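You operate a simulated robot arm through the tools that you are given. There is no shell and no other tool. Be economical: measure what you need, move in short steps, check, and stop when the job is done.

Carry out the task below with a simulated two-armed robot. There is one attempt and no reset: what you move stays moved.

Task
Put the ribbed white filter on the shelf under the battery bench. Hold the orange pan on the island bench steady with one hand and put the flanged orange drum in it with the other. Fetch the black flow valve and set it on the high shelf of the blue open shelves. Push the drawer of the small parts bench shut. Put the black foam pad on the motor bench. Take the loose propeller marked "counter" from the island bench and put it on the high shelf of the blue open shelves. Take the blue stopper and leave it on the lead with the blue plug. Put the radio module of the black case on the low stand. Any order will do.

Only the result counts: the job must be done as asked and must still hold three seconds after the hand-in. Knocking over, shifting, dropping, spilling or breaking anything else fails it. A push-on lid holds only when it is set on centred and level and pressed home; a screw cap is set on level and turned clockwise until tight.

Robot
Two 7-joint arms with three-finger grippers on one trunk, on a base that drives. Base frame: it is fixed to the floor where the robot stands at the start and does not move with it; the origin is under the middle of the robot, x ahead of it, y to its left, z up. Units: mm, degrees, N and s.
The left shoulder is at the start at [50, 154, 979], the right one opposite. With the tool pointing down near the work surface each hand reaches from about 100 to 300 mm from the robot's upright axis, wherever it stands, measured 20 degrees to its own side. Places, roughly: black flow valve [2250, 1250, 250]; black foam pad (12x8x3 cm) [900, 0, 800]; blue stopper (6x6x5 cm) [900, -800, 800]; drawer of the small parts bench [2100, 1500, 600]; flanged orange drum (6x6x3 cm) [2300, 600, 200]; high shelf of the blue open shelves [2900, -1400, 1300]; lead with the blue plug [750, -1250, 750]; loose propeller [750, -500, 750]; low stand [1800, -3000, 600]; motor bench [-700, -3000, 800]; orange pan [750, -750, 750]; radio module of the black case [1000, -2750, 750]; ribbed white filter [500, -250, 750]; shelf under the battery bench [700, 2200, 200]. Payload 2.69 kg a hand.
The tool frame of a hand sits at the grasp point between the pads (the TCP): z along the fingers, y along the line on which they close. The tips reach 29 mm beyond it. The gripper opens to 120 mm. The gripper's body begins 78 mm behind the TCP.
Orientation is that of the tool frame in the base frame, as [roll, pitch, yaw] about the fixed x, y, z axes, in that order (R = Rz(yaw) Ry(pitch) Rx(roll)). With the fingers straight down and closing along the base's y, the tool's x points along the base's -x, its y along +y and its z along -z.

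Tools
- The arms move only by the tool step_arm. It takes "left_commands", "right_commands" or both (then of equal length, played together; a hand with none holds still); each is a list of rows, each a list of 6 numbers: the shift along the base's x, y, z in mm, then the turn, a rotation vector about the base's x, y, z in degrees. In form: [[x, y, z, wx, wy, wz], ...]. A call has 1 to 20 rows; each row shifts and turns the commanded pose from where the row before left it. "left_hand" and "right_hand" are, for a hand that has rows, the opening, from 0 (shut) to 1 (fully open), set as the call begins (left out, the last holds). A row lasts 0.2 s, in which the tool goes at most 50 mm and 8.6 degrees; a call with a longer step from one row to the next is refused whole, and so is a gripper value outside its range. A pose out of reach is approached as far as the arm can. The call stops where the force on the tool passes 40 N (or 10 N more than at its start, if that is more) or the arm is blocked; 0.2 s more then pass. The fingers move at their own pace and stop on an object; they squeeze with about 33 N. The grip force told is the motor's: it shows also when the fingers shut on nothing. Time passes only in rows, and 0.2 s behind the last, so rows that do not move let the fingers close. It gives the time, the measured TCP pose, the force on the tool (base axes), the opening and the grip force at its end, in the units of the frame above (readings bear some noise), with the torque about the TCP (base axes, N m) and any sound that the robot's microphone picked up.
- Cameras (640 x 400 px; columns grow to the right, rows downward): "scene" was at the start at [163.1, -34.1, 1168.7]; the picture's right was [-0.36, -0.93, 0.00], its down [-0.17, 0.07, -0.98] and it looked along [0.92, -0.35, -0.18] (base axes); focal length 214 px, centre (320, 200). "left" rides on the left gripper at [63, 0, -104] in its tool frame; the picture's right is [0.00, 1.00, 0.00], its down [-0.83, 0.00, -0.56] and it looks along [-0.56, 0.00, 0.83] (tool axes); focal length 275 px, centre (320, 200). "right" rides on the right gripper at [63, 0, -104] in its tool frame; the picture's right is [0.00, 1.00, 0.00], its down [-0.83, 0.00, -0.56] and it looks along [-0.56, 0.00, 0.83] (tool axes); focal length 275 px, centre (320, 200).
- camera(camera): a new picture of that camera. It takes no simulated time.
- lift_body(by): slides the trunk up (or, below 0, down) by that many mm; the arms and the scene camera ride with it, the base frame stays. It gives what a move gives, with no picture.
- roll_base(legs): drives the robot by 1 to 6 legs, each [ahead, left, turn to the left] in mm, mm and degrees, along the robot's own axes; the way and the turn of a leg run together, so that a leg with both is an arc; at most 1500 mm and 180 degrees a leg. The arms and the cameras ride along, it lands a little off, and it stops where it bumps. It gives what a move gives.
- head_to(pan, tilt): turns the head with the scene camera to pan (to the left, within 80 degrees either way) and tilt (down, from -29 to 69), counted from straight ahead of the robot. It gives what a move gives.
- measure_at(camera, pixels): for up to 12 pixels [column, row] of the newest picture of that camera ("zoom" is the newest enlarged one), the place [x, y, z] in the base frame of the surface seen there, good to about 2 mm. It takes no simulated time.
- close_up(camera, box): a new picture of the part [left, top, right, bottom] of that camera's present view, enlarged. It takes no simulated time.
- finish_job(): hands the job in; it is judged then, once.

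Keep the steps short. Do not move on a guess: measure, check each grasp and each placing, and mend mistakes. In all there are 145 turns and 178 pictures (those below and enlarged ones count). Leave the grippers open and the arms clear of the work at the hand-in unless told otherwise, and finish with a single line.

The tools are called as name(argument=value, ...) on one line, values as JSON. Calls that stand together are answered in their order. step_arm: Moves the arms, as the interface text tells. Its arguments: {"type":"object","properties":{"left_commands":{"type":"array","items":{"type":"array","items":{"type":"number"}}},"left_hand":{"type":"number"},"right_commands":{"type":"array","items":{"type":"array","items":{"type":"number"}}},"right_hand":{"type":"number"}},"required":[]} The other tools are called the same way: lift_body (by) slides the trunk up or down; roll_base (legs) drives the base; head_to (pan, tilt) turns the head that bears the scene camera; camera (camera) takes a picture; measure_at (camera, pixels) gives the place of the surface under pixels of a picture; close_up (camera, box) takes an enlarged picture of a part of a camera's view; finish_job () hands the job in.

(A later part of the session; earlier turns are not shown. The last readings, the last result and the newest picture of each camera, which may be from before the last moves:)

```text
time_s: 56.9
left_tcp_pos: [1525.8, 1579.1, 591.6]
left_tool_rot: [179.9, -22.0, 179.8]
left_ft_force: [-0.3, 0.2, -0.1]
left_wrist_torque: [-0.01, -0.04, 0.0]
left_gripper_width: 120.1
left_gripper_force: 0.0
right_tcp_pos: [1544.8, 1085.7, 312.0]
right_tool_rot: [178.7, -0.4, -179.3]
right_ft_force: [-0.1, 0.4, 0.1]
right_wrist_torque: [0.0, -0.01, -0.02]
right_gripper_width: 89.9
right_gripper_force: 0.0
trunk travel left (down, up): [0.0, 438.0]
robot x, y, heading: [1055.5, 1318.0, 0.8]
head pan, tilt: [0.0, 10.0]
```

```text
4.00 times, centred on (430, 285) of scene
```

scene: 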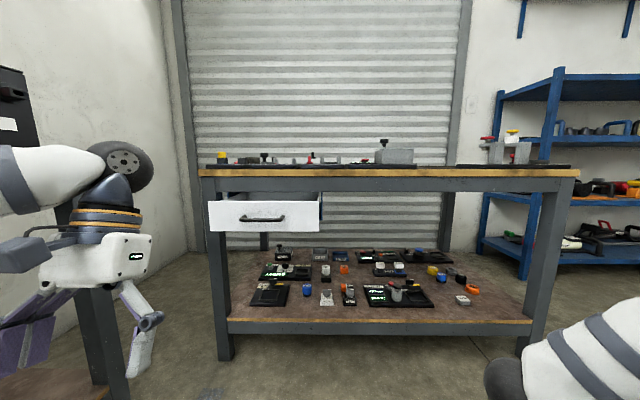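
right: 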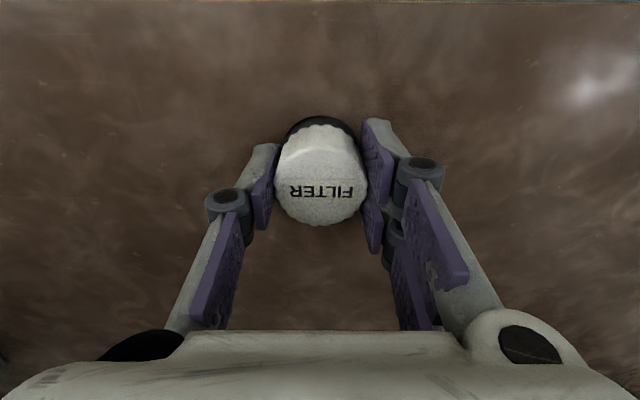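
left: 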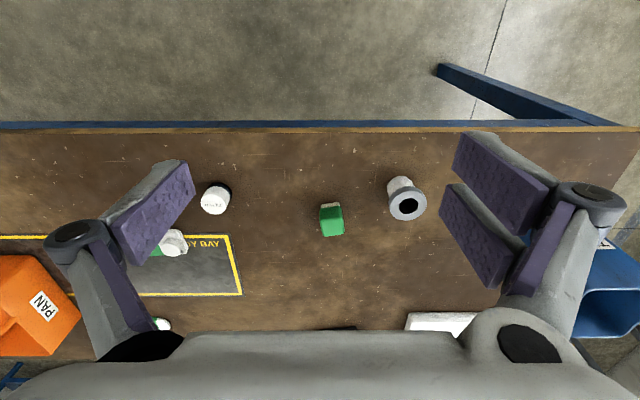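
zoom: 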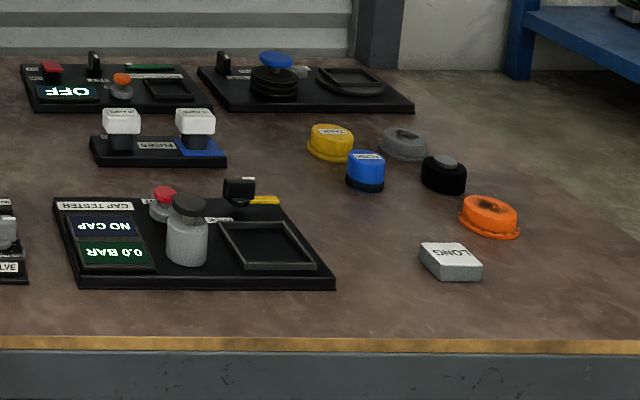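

Drawer face is at x=1930 (z≈615–695, y 1327–1626) with a handle at x≈1889, so it must go in ~144 mm. I shut the left fingers, point them forward and raise to z≈680.

step_arm(left_commands=[[0, -10, 10, 0, -8.2, 0], [0, -10, 10, 0, -8.2, 0], [0, -10, 10, 0, -8.2, 0], [0, -10, 10, 0, -8.2, 0], [0, -10, 10, 0, -8.2, 0], [0, -10, 10, 0, -8.2, 0], [0, -10, 10, 0, -8.2, 0], [0, -10, 10, 0, -8.2, 0], [0, -10, 5, 0, -8.2, 0], [0, -10, 5, 0, -8.2, 0], [0, 0, 0, 0, -8.2, 0], [0, 0, 0, 0, -8.2, 0]], left_hand=0)

close_up(camera="scene", box=[140, 100, 460, 300])

```text
time_s: 59.5
left_tcp_pos: [1563.4, 1462.2, 717.6]
left_tool_rot: [178.7, 76.4, 178.9]
left_ft_force: [0.7, -0.3, 0.1]
left_wrist_torque: [-0.01, 0.01, -0.03]
left_gripper_width: 0.3
left_gripper_force: 28.8
left hand out of reach, approached as far as the arm can: row 11, 12
right_tcp_pos: [1543.6, 1085.9, 311.8]
right_tool_rot: [178.7, -0.3, -179.3]
right_ft_force: [-0.7, 0.7, 0.2]
right_wrist_torque: [-0.01, -0.03, 0.03]
right_gripper_width: 90.0
right_gripper_force: 0.1
trunk travel left (down, up): [0.0, 438.0]
robot x, y, heading: [1054.4, 1315.4, 0.9]
head pan, tilt: [0.0, 10.0]
```

```text
2.00 times, centred on (300, 200) of scene
```

zoom: 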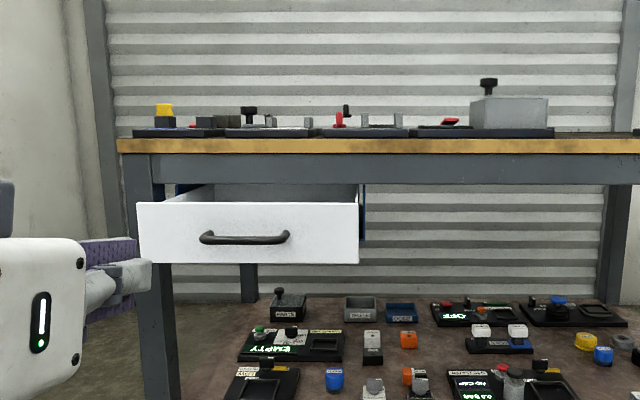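

measure_at(camera="zoom", pixels=[[250, 205], [250, 260], [245, 240], [205, 238], [288, 238], [250, 222], [150, 240], [350, 240], [250, 175]])

```text
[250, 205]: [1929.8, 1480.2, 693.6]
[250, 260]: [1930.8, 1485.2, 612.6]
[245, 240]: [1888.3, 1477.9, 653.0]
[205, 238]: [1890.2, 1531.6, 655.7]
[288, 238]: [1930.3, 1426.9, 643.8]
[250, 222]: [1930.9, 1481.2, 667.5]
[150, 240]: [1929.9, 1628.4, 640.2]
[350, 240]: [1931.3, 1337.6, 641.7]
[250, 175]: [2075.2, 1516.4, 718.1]
```

I'll push the face at z≈680, just above the handle. I align the hand, then drive 270 mm forward.

step_arm(left_commands=[[0, 9, -16, 0, 0, 0], [0, 9, -16, 0, 0, 0]])

roll_base(legs=[[270, 0, -0.8]])

camera(camera="scene")

```text
time_s: 60.0
left_tcp_pos: [1581.9, 1473.7, 696.4]
left_tool_rot: [178.4, 76.3, 178.7]
left_ft_force: [-0.5, 0.2, 0.9]
left_wrist_torque: [0.02, 0.02, -0.02]
left_gripper_width: 0.0
left_gripper_force: 29.0
left hand out of reach, approached as far as the arm can: row 1, 2
right_tcp_pos: [1544.4, 1085.2, 311.8]
right_tool_rot: [178.7, -0.3, -179.3]
right_ft_force: [0.7, 0.5, -0.1]
right_wrist_torque: [-0.02, 0.01, -0.01]
right_gripper_width: 89.8
right_gripper_force: 0.1
trunk travel left (down, up): [0.0, 438.0]
robot x, y, heading: [1050.3, 1310.4, 0.6]
head pan, tilt: [0.0, 10.0]
```

```text
time_s: 62.0
left_tcp_pos: [1857.5, 1467.2, 696.7]
left_tool_rot: [178.6, 76.4, 177.9]
left_ft_force: [0.2, -0.4, 0.0]
left_wrist_torque: [-0.01, -0.04, -0.01]
left_gripper_width: 0.0
left_gripper_force: 28.0
right_tcp_pos: [1813.3, 1079.7, 312.1]
right_tool_rot: [178.7, -0.3, 179.8]
right_ft_force: [-0.6, 0.5, 0.2]
right_wrist_torque: [0.0, 0.03, -0.02]
right_gripper_width: 90.1
right_gripper_force: 0.0
trunk travel left (down, up): [0.0, 438.0]
robot x, y, heading: [1327.9, 1312.2, -0.1]
head pan, tilt: [0.0, 10.0]
```

```text
147 pictures are left
```

scene: 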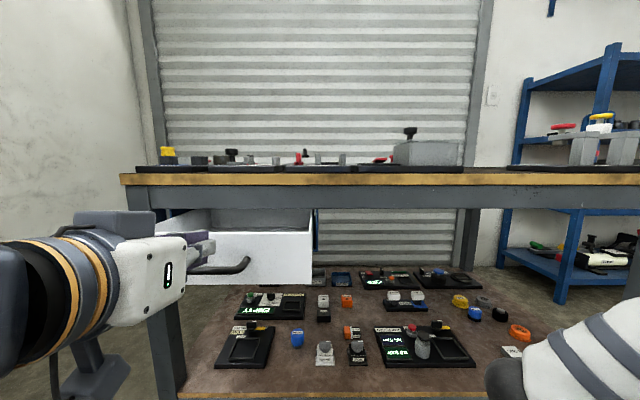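

Tip z≈690 is a bit high. I lower 12 mm and then push forward.

step_arm(left_commands=[[0, 3, -13, 0, 0, 0], [25, 3, 0, 0, 0, 0]])

step_arm(left_commands=[[25, 0, 0, 0, 0, 0], [25, 0, 0, 0, 0, 0], [25, 0, 0, 0, 0, 0], [25, 0, 0, 0, 0, 0], [25, 0, 0, 0, 0, 0], [25, 0, 0, 0, 0, 0], [20, 0, 0, 0, 0, 0]])

camera(camera="scene")

```text
time_s: 62.6
left_tcp_pos: [1888.3, 1471.2, 685.9]
left_tool_rot: [178.7, 76.5, 177.9]
left_ft_force: [0.0, -0.1, -0.2]
left_wrist_torque: [0.0, 0.04, 0.01]
left_gripper_width: 0.2
left_gripper_force: 28.2
left hand out of reach, approached as far as the arm can: row 1
right_tcp_pos: [1812.7, 1079.6, 311.6]
right_tool_rot: [178.6, -0.4, 179.8]
right_ft_force: [0.6, -0.2, -0.4]
right_wrist_torque: [0.0, -0.03, 0.01]
right_gripper_width: 90.1
right_gripper_force: 0.0
trunk travel left (down, up): [0.0, 438.0]
robot x, y, heading: [1320.7, 1316.4, -0.2]
head pan, tilt: [0.0, 10.0]
```

```text
time_s: 64.1
left_tcp_pos: [2039.2, 1470.3, 687.5]
left_tool_rot: [178.4, 76.3, 177.8]
left_ft_force: [-11.8, 2.5, 1.5]
left_wrist_torque: [0.0, -0.22, 0.14]
left_gripper_width: 0.0
left_gripper_force: 28.5
right_tcp_pos: [1813.8, 1080.0, 312.8]
right_tool_rot: [178.7, -0.3, 179.8]
right_ft_force: [-0.6, -0.4, 0.4]
right_wrist_torque: [-0.01, 0.01, -0.01]
right_gripper_width: 89.9
right_gripper_force: 0.0
trunk travel left (down, up): [0.0, 438.0]
robot x, y, heading: [1323.5, 1313.6, -0.1]
head pan, tilt: [0.0, 10.0]
stopped in row 7 (left hand): the force on the tool passed its limit at 92 N (the readings are from after the stop); the commanded pose is now the measured one
```

```text
146 pictures are left
```

scene: 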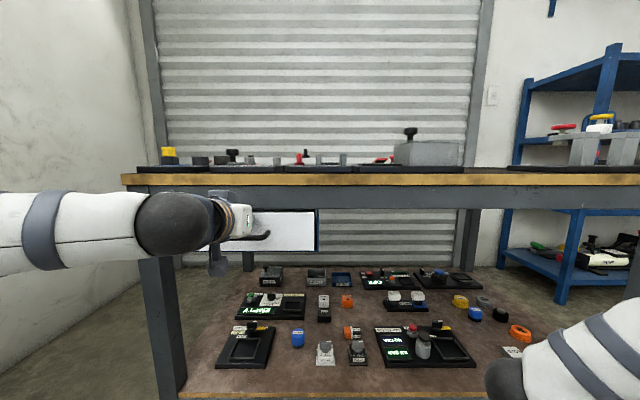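

Hit the end stop. I retract the left hand and measure the drawer face.

step_arm(left_commands=[[-40, 0, 3, 0, 0, 0], [-45, 0, 5, 0, 0, 0], [-45, 0, 0, 0, 0, 0], [-45, 0, 0, 0, 0, 0], [-45, 0, 0, 0, 0, 0]])

camera(camera="scene")

measure_at(camera="scene", pixels=[[305, 240], [280, 245], [305, 222], [300, 197], [160, 300]])

```text
time_s: 65.3
left_tcp_pos: [1842.4, 1460.7, 711.9]
left_tool_rot: [178.1, 76.1, 177.7]
left_ft_force: [0.5, -0.8, -0.2]
left_wrist_torque: [0.02, 0.0, 0.02]
left_gripper_width: 0.0
left_gripper_force: 28.7
left hand out of reach, approached as far as the arm can: row 5
right_tcp_pos: [1813.4, 1079.5, 310.9]
right_tool_rot: [178.7, -0.5, 179.8]
right_ft_force: [0.3, -0.7, 0.3]
right_wrist_torque: [-0.01, -0.03, 0.01]
right_gripper_width: 89.6
right_gripper_force: 0.0
trunk travel left (down, up): [0.0, 438.0]
robot x, y, heading: [1324.2, 1313.8, 0.0]
head pan, tilt: [0.0, 10.0]
```

```text
145 pictures are left
```

scene: 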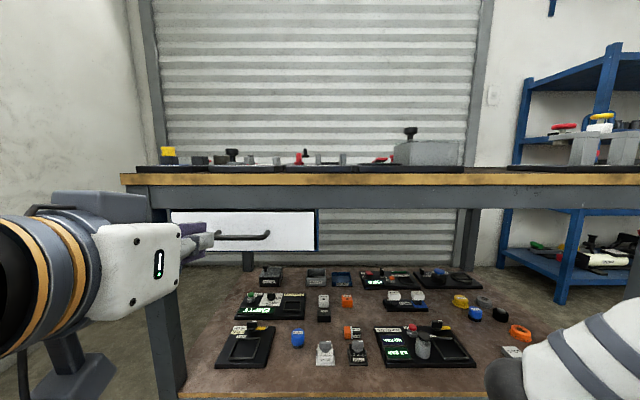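

```text
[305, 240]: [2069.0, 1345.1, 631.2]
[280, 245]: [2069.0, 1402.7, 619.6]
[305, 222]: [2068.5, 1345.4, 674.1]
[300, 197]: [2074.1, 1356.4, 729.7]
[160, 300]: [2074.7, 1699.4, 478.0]
```

Drawer is shut (face at x=2069, at the stop). Now I zoom in and measure the black valve and the drum.

close_up(camera="scene", box=[280, 300, 440, 400])

measure_at(camera="zoom", pixels=[[308, 205], [308, 175], [288, 250], [332, 250], [308, 222], [340, 215], [308, 262], [180, 215], [150, 250], [300, 330], [380, 230], [308, 150]])

close_up(camera="scene", box=[440, 270, 600, 370])

measure_at(camera="zoom", pixels=[[315, 250], [315, 235], [285, 240], [350, 250], [317, 275], [270, 260], [365, 280], [240, 185], [280, 320], [150, 180]])

```text
4.00 times, centred on (360, 350) of scene
```

zoom: 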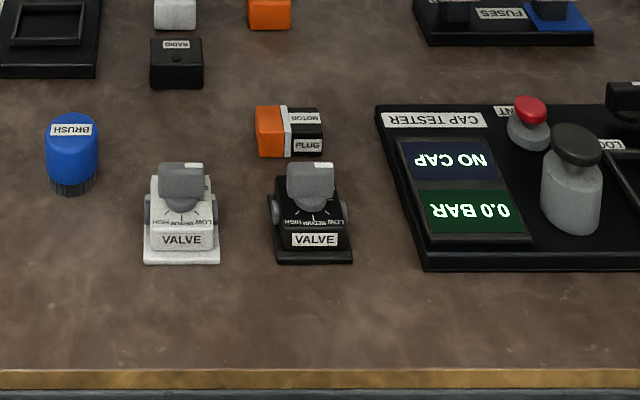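

```text
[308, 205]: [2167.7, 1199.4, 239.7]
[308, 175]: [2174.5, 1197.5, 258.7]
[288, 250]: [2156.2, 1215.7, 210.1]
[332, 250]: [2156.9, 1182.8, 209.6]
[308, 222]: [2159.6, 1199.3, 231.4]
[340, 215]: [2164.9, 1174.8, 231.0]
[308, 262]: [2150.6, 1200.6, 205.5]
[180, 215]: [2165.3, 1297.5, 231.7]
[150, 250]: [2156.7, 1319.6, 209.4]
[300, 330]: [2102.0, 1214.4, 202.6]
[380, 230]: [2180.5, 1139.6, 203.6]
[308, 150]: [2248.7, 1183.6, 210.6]
```

```text
4.00 times, centred on (520, 320) of scene
```

zoom: 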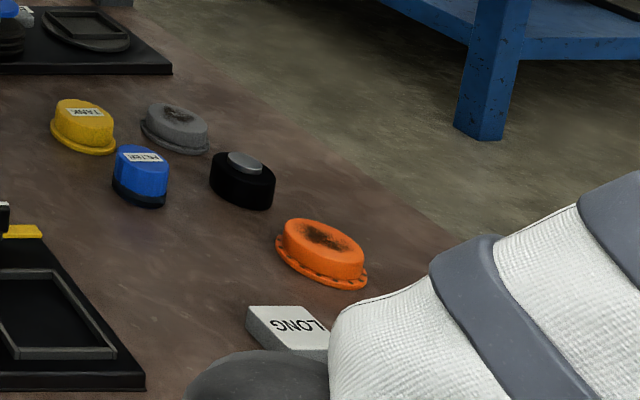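

```text
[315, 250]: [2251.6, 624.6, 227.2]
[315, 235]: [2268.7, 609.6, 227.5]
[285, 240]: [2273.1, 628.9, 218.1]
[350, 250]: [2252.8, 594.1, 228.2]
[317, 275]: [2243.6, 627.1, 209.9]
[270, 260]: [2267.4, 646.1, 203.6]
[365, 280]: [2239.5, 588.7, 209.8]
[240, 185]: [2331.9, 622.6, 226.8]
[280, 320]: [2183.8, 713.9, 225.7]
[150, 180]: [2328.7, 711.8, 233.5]
```

Valve is on shelf z 203, knob centre ≈ (2175,1198), top z≈260; drum ≈ (2256,612), top z 228. I'll take the valve by its knob with the right hand tilted 35° forward. First I tilt and raise the right hand and shift the base left.

step_arm(right_commands=[[0, 0, 6, 0, -7, 0], [0, 0, 6, 0, -7, 0], [0, 0, 6, 0, -7, 0], [0, 0, 6, 0, -7, 0], [0, 0, 6, 0, -7, 0]])

roll_base(legs=[[0, 118, 0], [150, 0, 0]])

camera(camera="right")

camera(camera="scene")

```text
time_s: 66.5
left_tcp_pos: [1843.4, 1460.1, 712.5]
left_tool_rot: [178.3, 76.1, 177.7]
left_ft_force: [0.6, 1.2, 0.3]
left_wrist_torque: [-0.02, -0.02, -0.01]
left_gripper_width: 0.1
left_gripper_force: 28.8
right_tcp_pos: [1813.2, 1080.5, 341.1]
right_tool_rot: [178.6, 34.8, 179.7]
right_ft_force: [0.9, 0.5, -0.8]
right_wrist_torque: [-0.03, -0.01, -0.01]
right_gripper_width: 90.1
right_gripper_force: 0.1
trunk travel left (down, up): [0.0, 438.0]
robot x, y, heading: [1328.2, 1315.0, -0.2]
head pan, tilt: [0.0, 10.0]
```

```text
time_s: 69.0
left_tcp_pos: [1995.0, 1575.9, 711.4]
left_tool_rot: [178.3, 76.2, 177.8]
left_ft_force: [1.0, 0.1, -0.1]
left_wrist_torque: [0.0, 0.03, -0.01]
left_gripper_width: 0.0
left_gripper_force: 28.7
right_tcp_pos: [1965.2, 1195.9, 341.9]
right_tool_rot: [178.6, 34.6, 179.7]
right_ft_force: [-0.4, 0.8, -0.3]
right_wrist_torque: [0.02, 0.0, -0.02]
right_gripper_width: 90.2
right_gripper_force: 0.1
trunk travel left (down, up): [0.0, 438.0]
robot x, y, heading: [1478.0, 1427.5, 0.0]
head pan, tilt: [0.0, 10.0]
```

```text
142 pictures are left
```

right: 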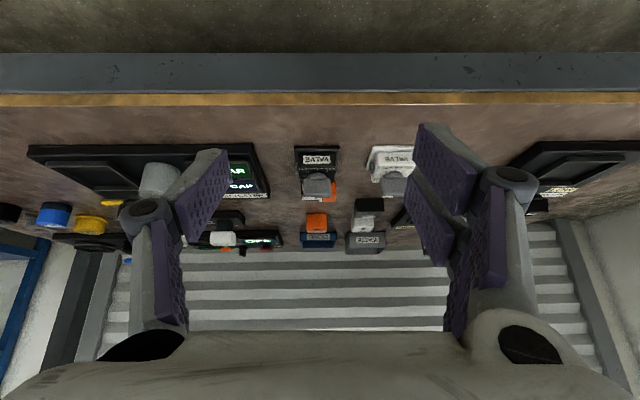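

```text
141 pictures are left
```

scene: 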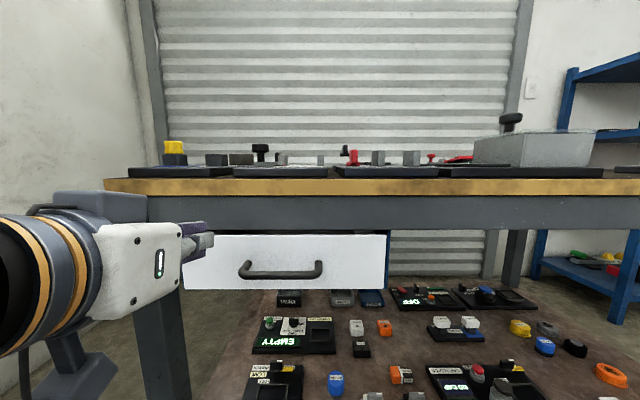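

I zoom the right camera on the valve to get the knob's exact location.

close_up(camera="right", box=[260, 130, 380, 205])

measure_at(camera="zoom", pixels=[[300, 280], [230, 280], [375, 280], [300, 235], [300, 320], [300, 160], [200, 120], [400, 120], [190, 200], [415, 200], [300, 210], [300, 345]])

```text
5.33 times, centred on (320, 168) of right
```

zoom: 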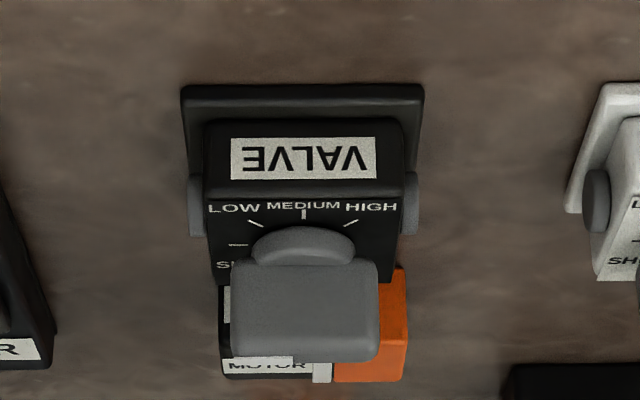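

```text
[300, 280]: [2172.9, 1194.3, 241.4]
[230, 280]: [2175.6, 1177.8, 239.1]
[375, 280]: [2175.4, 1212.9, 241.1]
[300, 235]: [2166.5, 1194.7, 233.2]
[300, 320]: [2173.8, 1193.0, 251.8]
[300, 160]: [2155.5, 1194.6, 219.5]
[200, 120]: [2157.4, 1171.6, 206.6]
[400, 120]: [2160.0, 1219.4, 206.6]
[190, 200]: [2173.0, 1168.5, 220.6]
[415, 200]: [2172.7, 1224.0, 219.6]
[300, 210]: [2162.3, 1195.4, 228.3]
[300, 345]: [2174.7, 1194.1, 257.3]
```

Knob: y 1177–1213, x≈2173, z 238–261. I set the opening to 60 mm, go forward, then slide down along the tool axis.

step_arm(right_commands=[[40, 0, 0, 0, 0, 0], [40, 0, 0, 0, 0, 0], [40, 0, 0, 0, 0, 0], [30, -1, 0, 0, 0, 0], [14, 0, -20, 0, 0, 0], [14, 0, -20, 0, 0, 0]], right_hand=0.5)

camera(camera="right")

```text
time_s: 70.4
left_tcp_pos: [1995.4, 1576.4, 711.9]
left_tool_rot: [178.3, 76.1, 177.8]
left_ft_force: [-0.1, 0.1, 0.3]
left_wrist_torque: [0.03, -0.01, 0.03]
left_gripper_width: 0.2
left_gripper_force: 28.1
right_tcp_pos: [2145.3, 1196.0, 300.1]
right_tool_rot: [178.7, 34.6, 179.8]
right_ft_force: [-0.4, -0.4, 0.1]
right_wrist_torque: [0.04, 0.02, 0.01]
right_gripper_width: 60.0
right_gripper_force: 0.0
trunk travel left (down, up): [0.0, 438.0]
robot x, y, heading: [1479.5, 1430.4, -0.1]
head pan, tilt: [0.0, 10.0]
```

```text
139 pictures are left
```

right: 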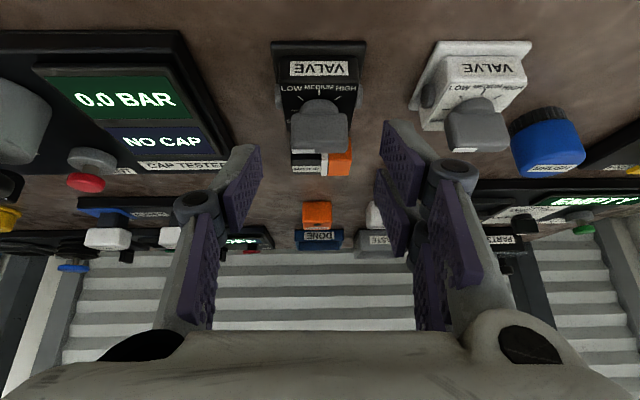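

Aligned. I slide the last 47 mm and close.

step_arm(right_commands=[[9, 0, -13, 0, 0, 0], [9, 0, -13, 0, 0, 0], [9, -1, -12, 0, 0, 0]])

step_arm(right_commands=[[0, 0, 0, 0, 0, 0], [0, 0, 0, 0, 0, 0]], right_hand=0)

camera(camera="right")

```text
time_s: 71.2
left_tcp_pos: [1996.1, 1576.3, 711.7]
left_tool_rot: [178.3, 76.1, 177.8]
left_ft_force: [-0.1, 0.5, -0.2]
left_wrist_torque: [0.01, -0.03, -0.02]
left_gripper_width: 0.0
left_gripper_force: 29.3
right_tcp_pos: [2171.1, 1193.1, 263.5]
right_tool_rot: [178.6, 34.7, 179.7]
right_ft_force: [0.1, 0.7, 0.1]
right_wrist_torque: [0.0, -0.01, -0.02]
right_gripper_width: 60.1
right_gripper_force: 0.0
trunk travel left (down, up): [0.0, 438.0]
robot x, y, heading: [1480.7, 1431.3, -0.2]
head pan, tilt: [0.0, 10.0]
```

```text
time_s: 71.8
left_tcp_pos: [1995.3, 1576.4, 711.7]
left_tool_rot: [178.4, 76.1, 177.8]
left_ft_force: [-0.5, -0.8, -0.1]
left_wrist_torque: [-0.03, -0.01, 0.0]
left_gripper_width: 0.0
left_gripper_force: 28.7
right_tcp_pos: [2169.7, 1194.2, 263.1]
right_tool_rot: [178.6, 34.8, 179.7]
right_ft_force: [3.6, 0.9, 8.0]
right_wrist_torque: [-0.17, -0.03, 0.0]
right_gripper_width: 35.4
right_gripper_force: 33.0
trunk travel left (down, up): [0.0, 438.0]
robot x, y, heading: [1480.2, 1425.8, -0.2]
head pan, tilt: [0.0, 10.0]
```

```text
138 pictures are left
```

right: 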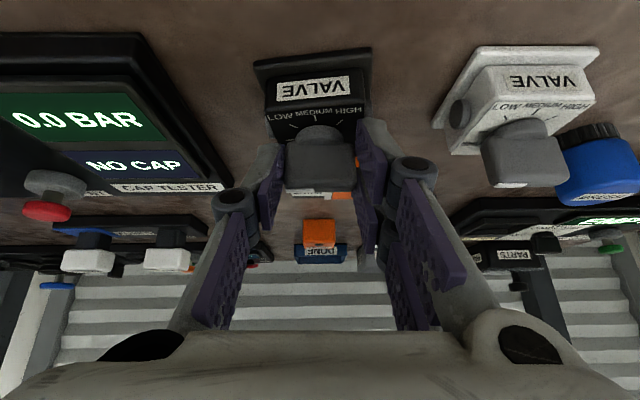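

Gripped at 35.4 mm. I lift straight up and check.

step_arm(right_commands=[[0, 0, 10, 0, 0, 0], [0, 0, 20, 0, 0, 0], [0, 0, 30, 0, 0, 0], [0, 0, 20, 0, 0, 0]])

camera(camera="right")

```text
time_s: 72.8
left_tcp_pos: [1996.0, 1576.5, 712.1]
left_tool_rot: [178.4, 76.1, 177.9]
left_ft_force: [-0.5, -0.9, -0.3]
left_wrist_torque: [0.03, 0.02, 0.0]
left_gripper_width: 0.0
left_gripper_force: 28.3
right_tcp_pos: [2167.8, 1194.5, 343.9]
right_tool_rot: [178.7, 34.5, 179.7]
right_ft_force: [0.6, 0.0, -1.9]
right_wrist_torque: [-0.01, 0.02, 0.0]
right_gripper_width: 35.4
right_gripper_force: 33.6
trunk travel left (down, up): [0.0, 438.0]
robot x, y, heading: [1479.9, 1430.1, -0.4]
head pan, tilt: [0.0, 10.0]
```

```text
137 pictures are left
```

right: 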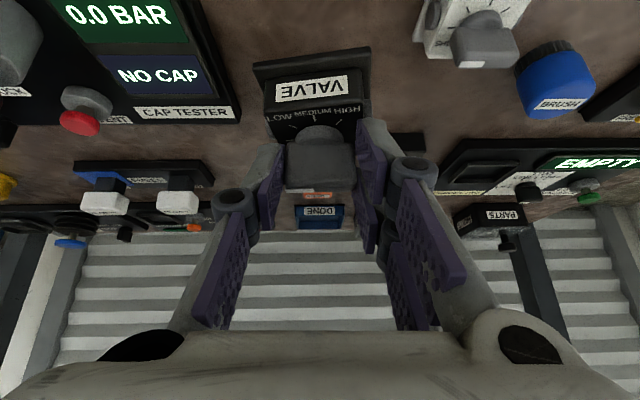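

Valve is held. I retract the right hand from under the bench and bring the left hand to a 35° down-forward pose with open fingers.

step_arm(right_commands=[[-40, 0, 15, 0, 0, 0], [-45, 0, 10, 0, 0, 0], [-45, 0, 10, 0, 0, 0], [-45, 0, 10, 0, 0, 0], [-25, 0, 10, 0, 0, 0]])

roll_base(legs=[[-100, 0, 0.4], [0, -955, 0]])

step_arm(left_commands=[[0, 0, -45, 0, 6, 0], [0, 0, -45, 0, 6, 0], [0, 0, -45, 0, 6, 0], [0, 0, -45, 0, 6, 0], [0, 0, -45, 0, 6, 0], [0, 0, -45, 0, 6, 0], [0, 0, -45, 0, 5, 0], [0, 0, -45, 0, 0, 0]], left_hand=0.75)

camera(camera="scene")

```text
time_s: 74.0
left_tcp_pos: [1995.4, 1576.8, 711.5]
left_tool_rot: [178.2, 76.2, 177.8]
left_ft_force: [0.1, 0.6, -0.1]
left_wrist_torque: [-0.01, -0.01, -0.03]
left_gripper_width: 0.1
left_gripper_force: 28.2
right_tcp_pos: [1970.0, 1192.3, 399.0]
right_tool_rot: [178.6, 34.7, 179.8]
right_ft_force: [-0.3, 0.0, -2.2]
right_wrist_torque: [-0.01, 0.04, -0.01]
right_gripper_width: 35.6
right_gripper_force: 32.9
trunk travel left (down, up): [0.0, 438.0]
robot x, y, heading: [1480.2, 1429.5, -0.2]
head pan, tilt: [0.0, 10.0]
```

```text
time_s: 82.5
left_tcp_pos: [1902.0, 610.0, 712.3]
left_tool_rot: [178.3, 76.1, 178.3]
left_ft_force: [-0.3, 0.2, -0.2]
left_wrist_torque: [-0.02, 0.0, -0.03]
left_gripper_width: 0.2
left_gripper_force: 28.3
right_tcp_pos: [1880.1, 227.7, 398.3]
right_tool_rot: [178.5, 34.6, -179.7]
right_ft_force: [1.2, -0.5, -2.1]
right_wrist_torque: [0.0, 0.03, 0.01]
right_gripper_width: 35.3
right_gripper_force: 33.1
trunk travel left (down, up): [0.0, 438.0]
robot x, y, heading: [1386.4, 456.1, 0.2]
head pan, tilt: [0.0, 10.0]
```

```text
time_s: 84.3
left_tcp_pos: [1909.9, 605.9, 358.1]
left_tool_rot: [179.7, 35.1, 179.5]
left_ft_force: [-0.6, -0.7, -0.1]
left_wrist_torque: [-0.01, -0.01, 0.0]
left_gripper_width: 89.9
left_gripper_force: 0.1
left hand out of reach, approached as far as the arm can: row 1, 2
right_tcp_pos: [1880.5, 227.9, 397.9]
right_tool_rot: [178.6, 34.5, -179.7]
right_ft_force: [-0.7, -0.2, -1.0]
right_wrist_torque: [-0.01, 0.01, -0.01]
right_gripper_width: 35.3
right_gripper_force: 32.8
trunk travel left (down, up): [0.0, 438.0]
robot x, y, heading: [1387.7, 463.2, 0.4]
head pan, tilt: [0.0, 10.0]
```

```text
136 pictures are left
```

scene: 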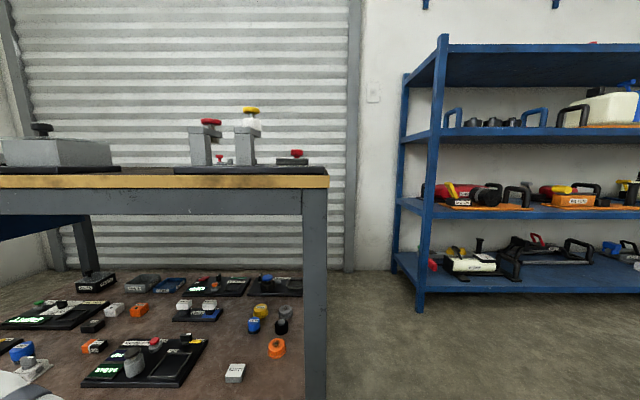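

Left hand is ready at 35°, z 358. I drive 140 mm forward and look through the left camera at the drum.

roll_base(legs=[[140, 0, -0.3]])

camera(camera="left")

```text
time_s: 85.7
left_tcp_pos: [2052.2, 604.3, 359.2]
left_tool_rot: [179.6, 35.1, 179.2]
left_ft_force: [-0.5, 0.0, 0.3]
left_wrist_torque: [0.03, -0.03, 0.0]
left_gripper_width: 90.1
left_gripper_force: 0.0
right_tcp_pos: [2020.1, 225.4, 398.1]
right_tool_rot: [178.6, 34.7, 179.9]
right_ft_force: [0.3, -0.7, -1.7]
right_wrist_torque: [0.01, 0.05, -0.01]
right_gripper_width: 35.3
right_gripper_force: 32.6
trunk travel left (down, up): [0.0, 438.0]
robot x, y, heading: [1526.9, 461.2, 0.2]
head pan, tilt: [0.0, 10.0]
```

```text
135 pictures are left
```

left: 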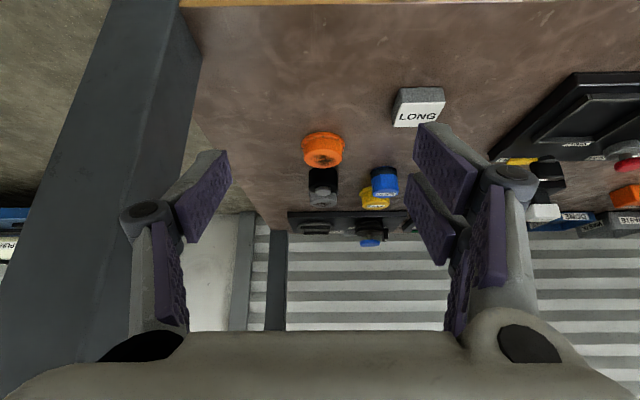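

close_up(camera="left", box=[280, 110, 400, 210])

measure_at(camera="zoom", pixels=[[205, 210], [120, 190], [320, 190], [215, 150], [215, 280], [100, 190], [340, 190], [215, 115], [230, 400], [560, 380]])

measure_at(camera="left", pixels=[[180, 100], [100, 300], [418, 115], [395, 118]])

```text
4.00 times, centred on (340, 160) of left
```

zoom: 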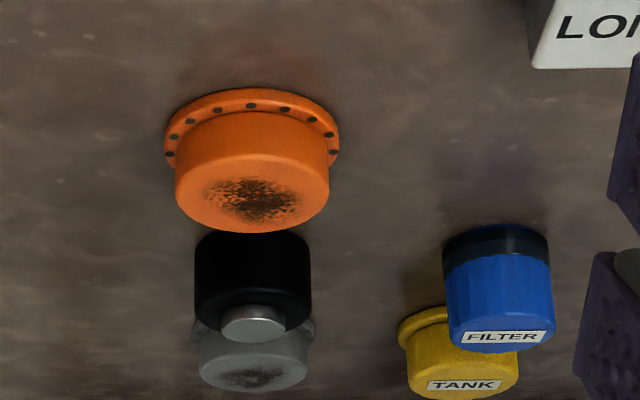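

```text
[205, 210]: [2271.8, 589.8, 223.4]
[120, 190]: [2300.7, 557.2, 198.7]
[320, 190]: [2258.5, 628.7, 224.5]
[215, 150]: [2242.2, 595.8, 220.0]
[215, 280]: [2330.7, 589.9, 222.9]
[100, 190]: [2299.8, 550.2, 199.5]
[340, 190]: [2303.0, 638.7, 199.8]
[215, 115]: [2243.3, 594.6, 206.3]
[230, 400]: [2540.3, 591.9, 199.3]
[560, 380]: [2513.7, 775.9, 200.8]
```

```text
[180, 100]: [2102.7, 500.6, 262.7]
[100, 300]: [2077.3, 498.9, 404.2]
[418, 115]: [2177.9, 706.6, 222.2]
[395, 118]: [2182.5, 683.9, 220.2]
```

Drum: centre ≈ (2266,606), body ∅52, flange ∅60, top z 226. I go forward 115 then slide down to TCP (2253,606,~240), with checks.

step_arm(left_commands=[[40, 0, 0, 0, 0, 0], [40, 0, 0, 0, 0, 0], [38, 1, 0, 0, 0, 0], [21, 0, -30, 0, 0, 0], [21, 0, -30, 0, 0, 0], [14, 0, -20, 0, 0, 0]], left_hand=0.7)

camera(camera="left")

```text
time_s: 87.0
left_tcp_pos: [2226.9, 604.8, 278.3]
left_tool_rot: [179.7, 35.2, 179.2]
left_ft_force: [0.4, 0.3, 0.4]
left_wrist_torque: [-0.02, -0.01, 0.01]
left_gripper_width: 84.1
left_gripper_force: 0.0
right_tcp_pos: [2019.6, 225.1, 397.8]
right_tool_rot: [178.7, 34.6, 180.0]
right_ft_force: [0.2, 0.7, -2.6]
right_wrist_torque: [0.02, 0.03, 0.0]
right_gripper_width: 35.2
right_gripper_force: 32.9
trunk travel left (down, up): [0.0, 438.0]
robot x, y, heading: [1528.7, 462.7, 0.2]
head pan, tilt: [0.0, 10.0]
```

```text
133 pictures are left
```

left: 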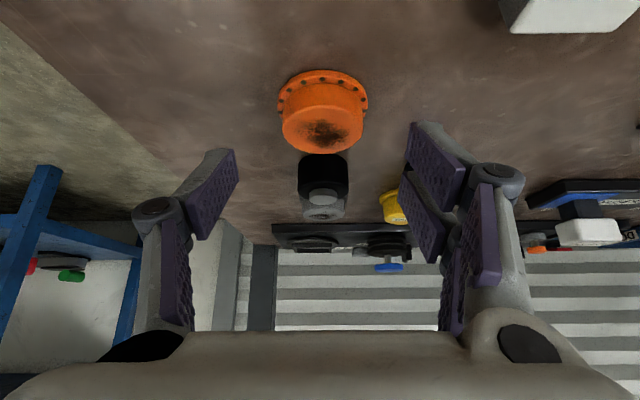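

Centred. Final slide and close.

step_arm(left_commands=[[9, 0, -13, 0, 0, 0], [9, 0, -13, 0, 0, 0], [8, 0, -12, 0, 0, 0]])

step_arm(left_commands=[[0, 0, 0, 0, 0, 0], [0, 0, 0, 0, 0, 0]], left_hand=0)

camera(camera="left")

```text
time_s: 87.8
left_tcp_pos: [2251.7, 605.2, 240.2]
left_tool_rot: [179.7, 35.1, 179.2]
left_ft_force: [-0.2, -0.2, 0.3]
left_wrist_torque: [0.0, -0.01, 0.02]
left_gripper_width: 84.0
left_gripper_force: 0.1
right_tcp_pos: [2021.1, 226.0, 398.9]
right_tool_rot: [178.7, 34.7, -179.9]
right_ft_force: [0.1, -0.6, -2.4]
right_wrist_torque: [-0.03, 0.03, -0.01]
right_gripper_width: 35.2
right_gripper_force: 32.9
trunk travel left (down, up): [0.0, 438.0]
robot x, y, heading: [1525.4, 460.9, 0.1]
head pan, tilt: [0.0, 10.0]
```

```text
time_s: 88.5
left_tcp_pos: [2251.1, 605.3, 240.2]
left_tool_rot: [179.7, 35.2, 179.2]
left_ft_force: [0.3, 0.3, 0.5]
left_wrist_torque: [0.0, -0.02, -0.02]
left_gripper_width: 50.4
left_gripper_force: 33.4
right_tcp_pos: [2021.0, 226.0, 399.0]
right_tool_rot: [178.6, 34.7, -180.0]
right_ft_force: [-0.2, 0.0, -1.6]
right_wrist_torque: [-0.01, 0.03, 0.01]
right_gripper_width: 35.0
right_gripper_force: 33.1
trunk travel left (down, up): [0.0, 438.0]
robot x, y, heading: [1530.5, 461.1, -0.0]
head pan, tilt: [0.0, 10.0]
```

```text
132 pictures are left
```

left: 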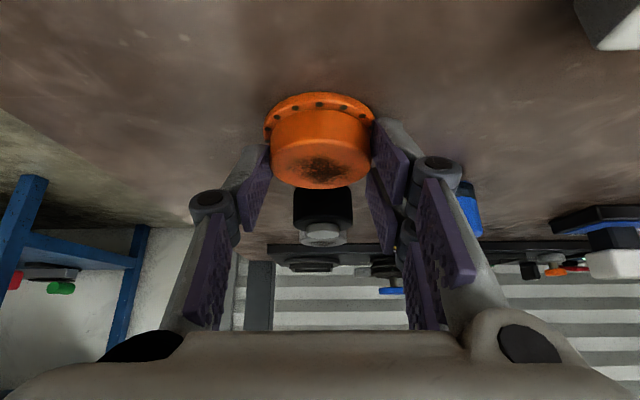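

Gripped at 50 mm. I lift, then retract, and look again.

step_arm(left_commands=[[0, 0, 10, 0, 0, 0], [0, 0, 25, 0, 0, 0], [0, 0, 35, 0, 0, 0], [-20, 0, 40, 0, 0, 0], [-40, 0, 20, 0, 0, 0], [-45, 0, 0, 0, 0, 0], [-45, 0, 0, 0, 0, 0]])

camera(camera="left")

roll_base(legs=[[-230, 0, 0]])

camera(camera="scene")

```text
time_s: 90.0
left_tcp_pos: [2101.5, 607.8, 369.7]
left_tool_rot: [179.7, 35.2, 179.2]
left_ft_force: [0.3, 0.0, -0.6]
left_wrist_torque: [0.01, 0.02, -0.03]
left_gripper_width: 50.2
left_gripper_force: 33.2
right_tcp_pos: [2019.8, 225.6, 399.0]
right_tool_rot: [178.6, 34.6, 180.0]
right_ft_force: [-0.1, -0.1, -1.4]
right_wrist_torque: [-0.01, 0.03, 0.01]
right_gripper_width: 35.3
right_gripper_force: 33.1
trunk travel left (down, up): [0.0, 438.0]
robot x, y, heading: [1531.6, 460.4, -0.0]
head pan, tilt: [0.0, 10.0]
```

```text
131 pictures are left
```

left: 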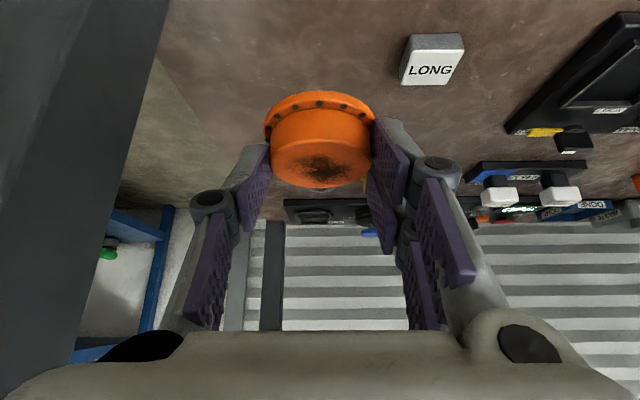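

```text
time_s: 91.8
left_tcp_pos: [1900.8, 608.6, 367.8]
left_tool_rot: [179.6, 34.9, 179.3]
left_ft_force: [-0.5, 0.0, -0.6]
left_wrist_torque: [0.0, 0.0, 0.03]
left_gripper_width: 50.4
left_gripper_force: 33.0
right_tcp_pos: [1819.8, 225.7, 397.0]
right_tool_rot: [178.6, 34.3, -179.9]
right_ft_force: [0.6, -0.3, -1.0]
right_wrist_torque: [0.0, 0.02, 0.04]
right_gripper_width: 35.3
right_gripper_force: 32.6
trunk travel left (down, up): [0.0, 438.0]
robot x, y, heading: [1325.2, 461.6, 0.2]
head pan, tilt: [0.0, 10.0]
stopped in leg 1: the robot was blocked; the commanded pose is now the measured one
```

```text
130 pictures are left
```

scene: 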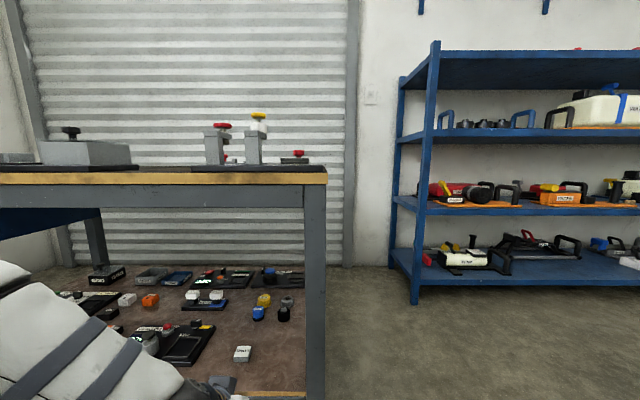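

Both objects held; the base just touched the island while backing. I move right toward the blue shelves, then raise the trunk fully.

roll_base(legs=[[60, 0, 0], [0, -820, 0], [350, 0, 0]])

lift_body(by=438)

camera(camera="scene")

```text
time_s: 100.9
left_tcp_pos: [2312.7, -206.6, 369.1]
left_tool_rot: [179.6, 35.2, 179.6]
left_ft_force: [1.4, 0.4, -0.1]
left_wrist_torque: [0.03, 0.01, 0.0]
left_gripper_width: 50.4
left_gripper_force: 32.9
right_tcp_pos: [2233.9, -589.7, 398.3]
right_tool_rot: [178.6, 34.6, -179.6]
right_ft_force: [0.4, -0.1, -1.9]
right_wrist_torque: [0.03, 0.05, -0.02]
right_gripper_width: 35.4
right_gripper_force: 32.9
trunk travel left (down, up): [0.0, 438.0]
robot x, y, heading: [1738.3, -356.8, 0.6]
head pan, tilt: [0.0, 10.0]
```

```text
refused: 438 is not a number from -400 to 400
```

```text
129 pictures are left
```

scene: 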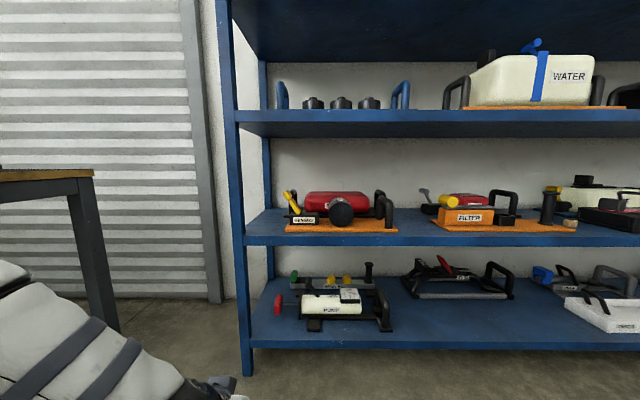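

lift_body(by=400)

lift_body(by=38)

step_arm(right_commands=[[0, 0, 45, 0, 4, 0], [0, 0, 45, 0, 4, 0], [0, 0, 45, 0, 4, 0], [0, 0, 45, 0, 4, 0], [0, 0, 45, 0, 4, 0], [0, 0, 45, 0, 2, 0], [0, 0, 45, 0, 0, 0], [0, 0, 45, 0, 0, 0]])

head_to(pan=-10, tilt=5)

camera(camera="scene")

```text
time_s: 104.8
left_tcp_pos: [2312.0, -206.7, 768.4]
left_tool_rot: [179.5, 34.9, 179.6]
left_ft_force: [-0.1, -0.1, -1.1]
left_wrist_torque: [0.03, -0.01, -0.01]
left_gripper_width: 50.2
left_gripper_force: 33.3
right_tcp_pos: [2234.5, -588.7, 797.6]
right_tool_rot: [178.6, 34.5, -179.6]
right_ft_force: [0.0, -0.1, -1.5]
right_wrist_torque: [0.0, 0.03, 0.0]
right_gripper_width: 35.1
right_gripper_force: 32.7
trunk travel left (down, up): [-400.0, 38.0]
robot x, y, heading: [1737.1, -358.4, 0.3]
head pan, tilt: [0.0, 10.0]
```

```text
time_s: 105.6
left_tcp_pos: [2312.7, -207.6, 805.8]
left_tool_rot: [179.6, 35.0, 179.6]
left_ft_force: [-0.9, 0.7, -1.4]
left_wrist_torque: [-0.01, -0.02, -0.01]
left_gripper_width: 50.4
left_gripper_force: 33.3
right_tcp_pos: [2234.7, -589.9, 834.2]
right_tool_rot: [178.7, 34.5, -179.6]
right_ft_force: [0.9, -0.2, -2.4]
right_wrist_torque: [0.03, -0.03, -0.01]
right_gripper_width: 35.3
right_gripper_force: 33.3
trunk travel left (down, up): [-438.0, 0.0]
robot x, y, heading: [1741.8, -359.3, 0.5]
head pan, tilt: [0.0, 10.0]
```

```text
time_s: 107.4
left_tcp_pos: [2312.8, -207.9, 805.4]
left_tool_rot: [179.5, 35.2, 179.6]
left_ft_force: [0.1, 0.4, -0.8]
left_wrist_torque: [0.02, -0.02, 0.01]
left_gripper_width: 50.2
left_gripper_force: 33.4
right_tcp_pos: [2234.6, -589.0, 1194.5]
right_tool_rot: [178.4, 12.6, -179.5]
right_ft_force: [0.5, -1.1, -0.8]
right_wrist_torque: [0.01, 0.0, 0.01]
right_gripper_width: 35.3
right_gripper_force: 33.4
trunk travel left (down, up): [-438.0, 0.0]
robot x, y, heading: [1740.0, -357.0, 0.5]
head pan, tilt: [0.0, 10.0]
```

```text
time_s: 108.1
left_tcp_pos: [2311.3, -206.9, 806.5]
left_tool_rot: [179.6, 35.1, 179.6]
left_ft_force: [0.1, 0.1, -0.2]
left_wrist_torque: [0.0, 0.0, 0.0]
left_gripper_width: 50.1
left_gripper_force: 33.0
right_tcp_pos: [2234.6, -591.0, 1195.9]
right_tool_rot: [178.5, 12.6, -179.6]
right_ft_force: [-0.7, 0.1, -0.7]
right_wrist_torque: [0.03, -0.02, 0.02]
right_gripper_width: 35.4
right_gripper_force: 32.8
trunk travel left (down, up): [-438.0, 0.0]
robot x, y, heading: [1741.5, -356.2, 0.8]
head pan, tilt: [-10.0, 5.0]
```

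```text
128 pictures are left
```

scene: 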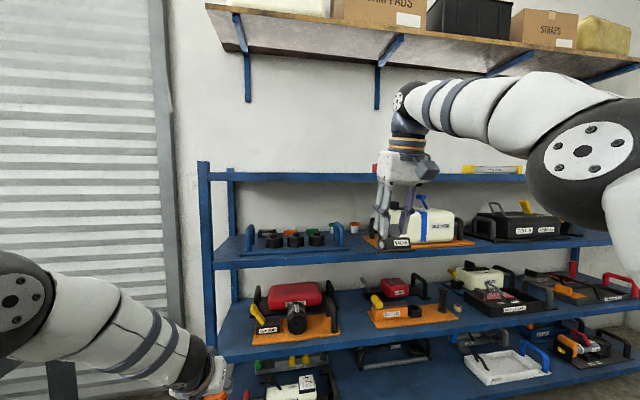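

Trunk is fully up. I restore the 35° pitch on the right hand and raise it to z≈1400.

step_arm(right_commands=[[0, 0, 40, 0, -5, 0], [0, 0, 40, 0, -5, 0], [0, 0, 40, 0, -5, 0], [0, 0, 40, 0, -5, 0], [0, 0, 40, 0, -2, 0]])

camera(camera="right")

```text
time_s: 109.3
left_tcp_pos: [2311.2, -206.0, 808.1]
left_tool_rot: [179.5, 35.2, 179.6]
left_ft_force: [-0.6, 1.2, -0.7]
left_wrist_torque: [0.02, 0.03, -0.02]
left_gripper_width: 50.3
left_gripper_force: 33.3
right_tcp_pos: [2190.8, -591.0, 1354.6]
right_tool_rot: [178.6, 34.7, -179.6]
right_ft_force: [-0.1, 0.5, -1.2]
right_wrist_torque: [-0.03, 0.03, -0.02]
right_gripper_width: 35.2
right_gripper_force: 33.2
right hand out of reach, approached as far as the arm can: row 2, 3, 4, 5
trunk travel left (down, up): [-438.0, 0.0]
robot x, y, heading: [1738.6, -356.8, 0.6]
head pan, tilt: [-10.0, 5.0]
```

```text
127 pictures are left
```

right: 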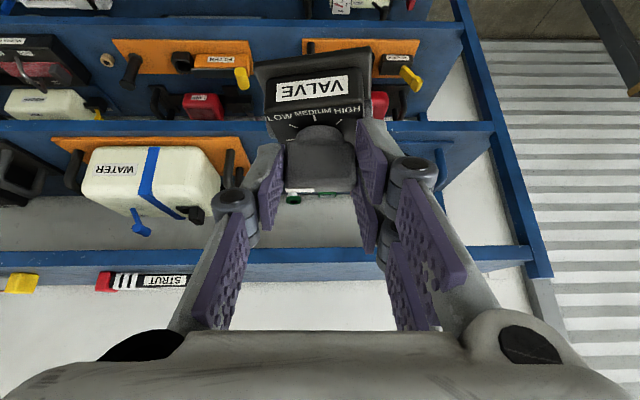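

The upper limit is near; more height needs a shorter reach. I retract both hands a bit, then turn the robot 45° left so the right hand leads and the left hand stays clear of the shelves.

step_arm(right_commands=[[-20, 0, 8, 0, 0, 0], [-20, 0, 8, 0, 0, 0], [-20, 0, 8, 0, 0, 0]], left_commands=[[-40, 0, 0, 0, 0, 0], [-40, 0, 0, 0, 0, 0], [-30, 0, 0, 0, 0, 0]])

roll_base(legs=[[0, 0, 44.5], [100, -600, 0]])

head_to(pan=-40, tilt=0)

camera(camera="scene")

camera(camera="right")

```text
time_s: 110.1
left_tcp_pos: [2200.8, -205.6, 807.4]
left_tool_rot: [179.7, 35.2, 179.7]
left_ft_force: [-0.6, 1.5, 0.3]
left_wrist_torque: [0.02, -0.02, -0.04]
left_gripper_width: 50.2
left_gripper_force: 32.8
right_tcp_pos: [2152.6, -589.4, 1375.2]
right_tool_rot: [178.7, 34.3, -179.5]
right_ft_force: [-0.5, 0.0, -1.2]
right_wrist_torque: [-0.04, 0.02, -0.02]
right_gripper_width: 35.3
right_gripper_force: 32.9
right hand out of reach, approached as far as the arm can: row 2, 3
trunk travel left (down, up): [-438.0, 0.0]
robot x, y, heading: [1742.5, -356.5, 0.5]
head pan, tilt: [-10.0, 5.0]
```

```text
time_s: 117.2
left_tcp_pos: [2454.3, -267.0, 806.5]
left_tool_rot: [179.6, 35.1, -134.9]
left_ft_force: [-0.2, 0.2, -0.4]
left_wrist_torque: [0.02, -0.02, -0.02]
left_gripper_width: 50.1
left_gripper_force: 33.3
right_tcp_pos: [2693.4, -570.4, 1377.1]
right_tool_rot: [178.7, 34.4, -134.1]
right_ft_force: [-1.4, -0.2, -1.3]
right_wrist_torque: [-0.02, 0.02, 0.01]
right_gripper_width: 35.3
right_gripper_force: 32.8
trunk travel left (down, up): [-438.0, 0.0]
robot x, y, heading: [2238.3, -700.9, 46.2]
head pan, tilt: [-10.0, 5.0]
```

```text
time_s: 118.2
left_tcp_pos: [2454.4, -266.3, 806.7]
left_tool_rot: [179.6, 35.1, -134.9]
left_ft_force: [-0.2, 0.2, -0.2]
left_wrist_torque: [-0.02, 0.0, 0.0]
left_gripper_width: 50.1
left_gripper_force: 32.9
right_tcp_pos: [2695.2, -569.3, 1376.0]
right_tool_rot: [178.7, 34.4, -134.0]
right_ft_force: [0.3, -0.4, -0.6]
right_wrist_torque: [0.01, 0.0, 0.03]
right_gripper_width: 35.4
right_gripper_force: 32.8
trunk travel left (down, up): [-438.0, 0.0]
robot x, y, heading: [2240.8, -704.5, 45.9]
head pan, tilt: [-40.0, 0.0]
```

```text
126 pictures are left
```

scene: 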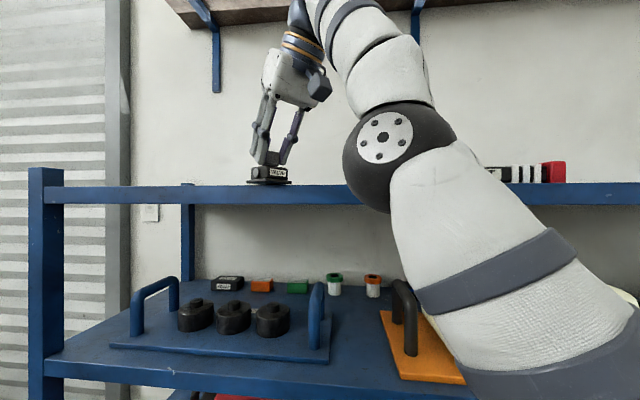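

```text
125 pictures are left
```

right: 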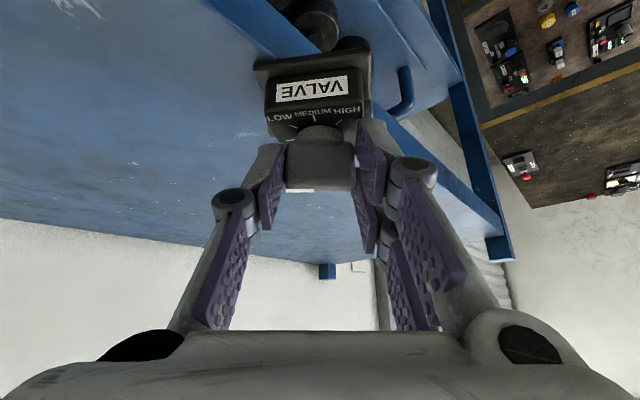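

I measure the shelf top under the hand.

measure_at(camera="right", pixels=[[100, 100], [100, 200], [30, 30], [230, 100], [430, 180], [250, 30], [230, 10], [400, 110]])

measure_at(camera="scene", pixels=[[268, 182], [262, 178], [220, 195], [550, 172], [50, 180]])

```text
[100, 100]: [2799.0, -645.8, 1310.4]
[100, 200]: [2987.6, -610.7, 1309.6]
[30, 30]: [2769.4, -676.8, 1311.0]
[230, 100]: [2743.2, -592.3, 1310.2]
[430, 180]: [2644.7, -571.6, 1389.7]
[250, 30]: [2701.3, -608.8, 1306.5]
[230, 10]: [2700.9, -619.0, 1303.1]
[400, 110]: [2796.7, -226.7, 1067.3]
```

```text
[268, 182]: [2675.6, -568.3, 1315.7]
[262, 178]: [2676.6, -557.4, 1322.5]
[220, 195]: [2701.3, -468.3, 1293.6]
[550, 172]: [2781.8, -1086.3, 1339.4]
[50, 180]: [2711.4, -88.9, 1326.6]
```

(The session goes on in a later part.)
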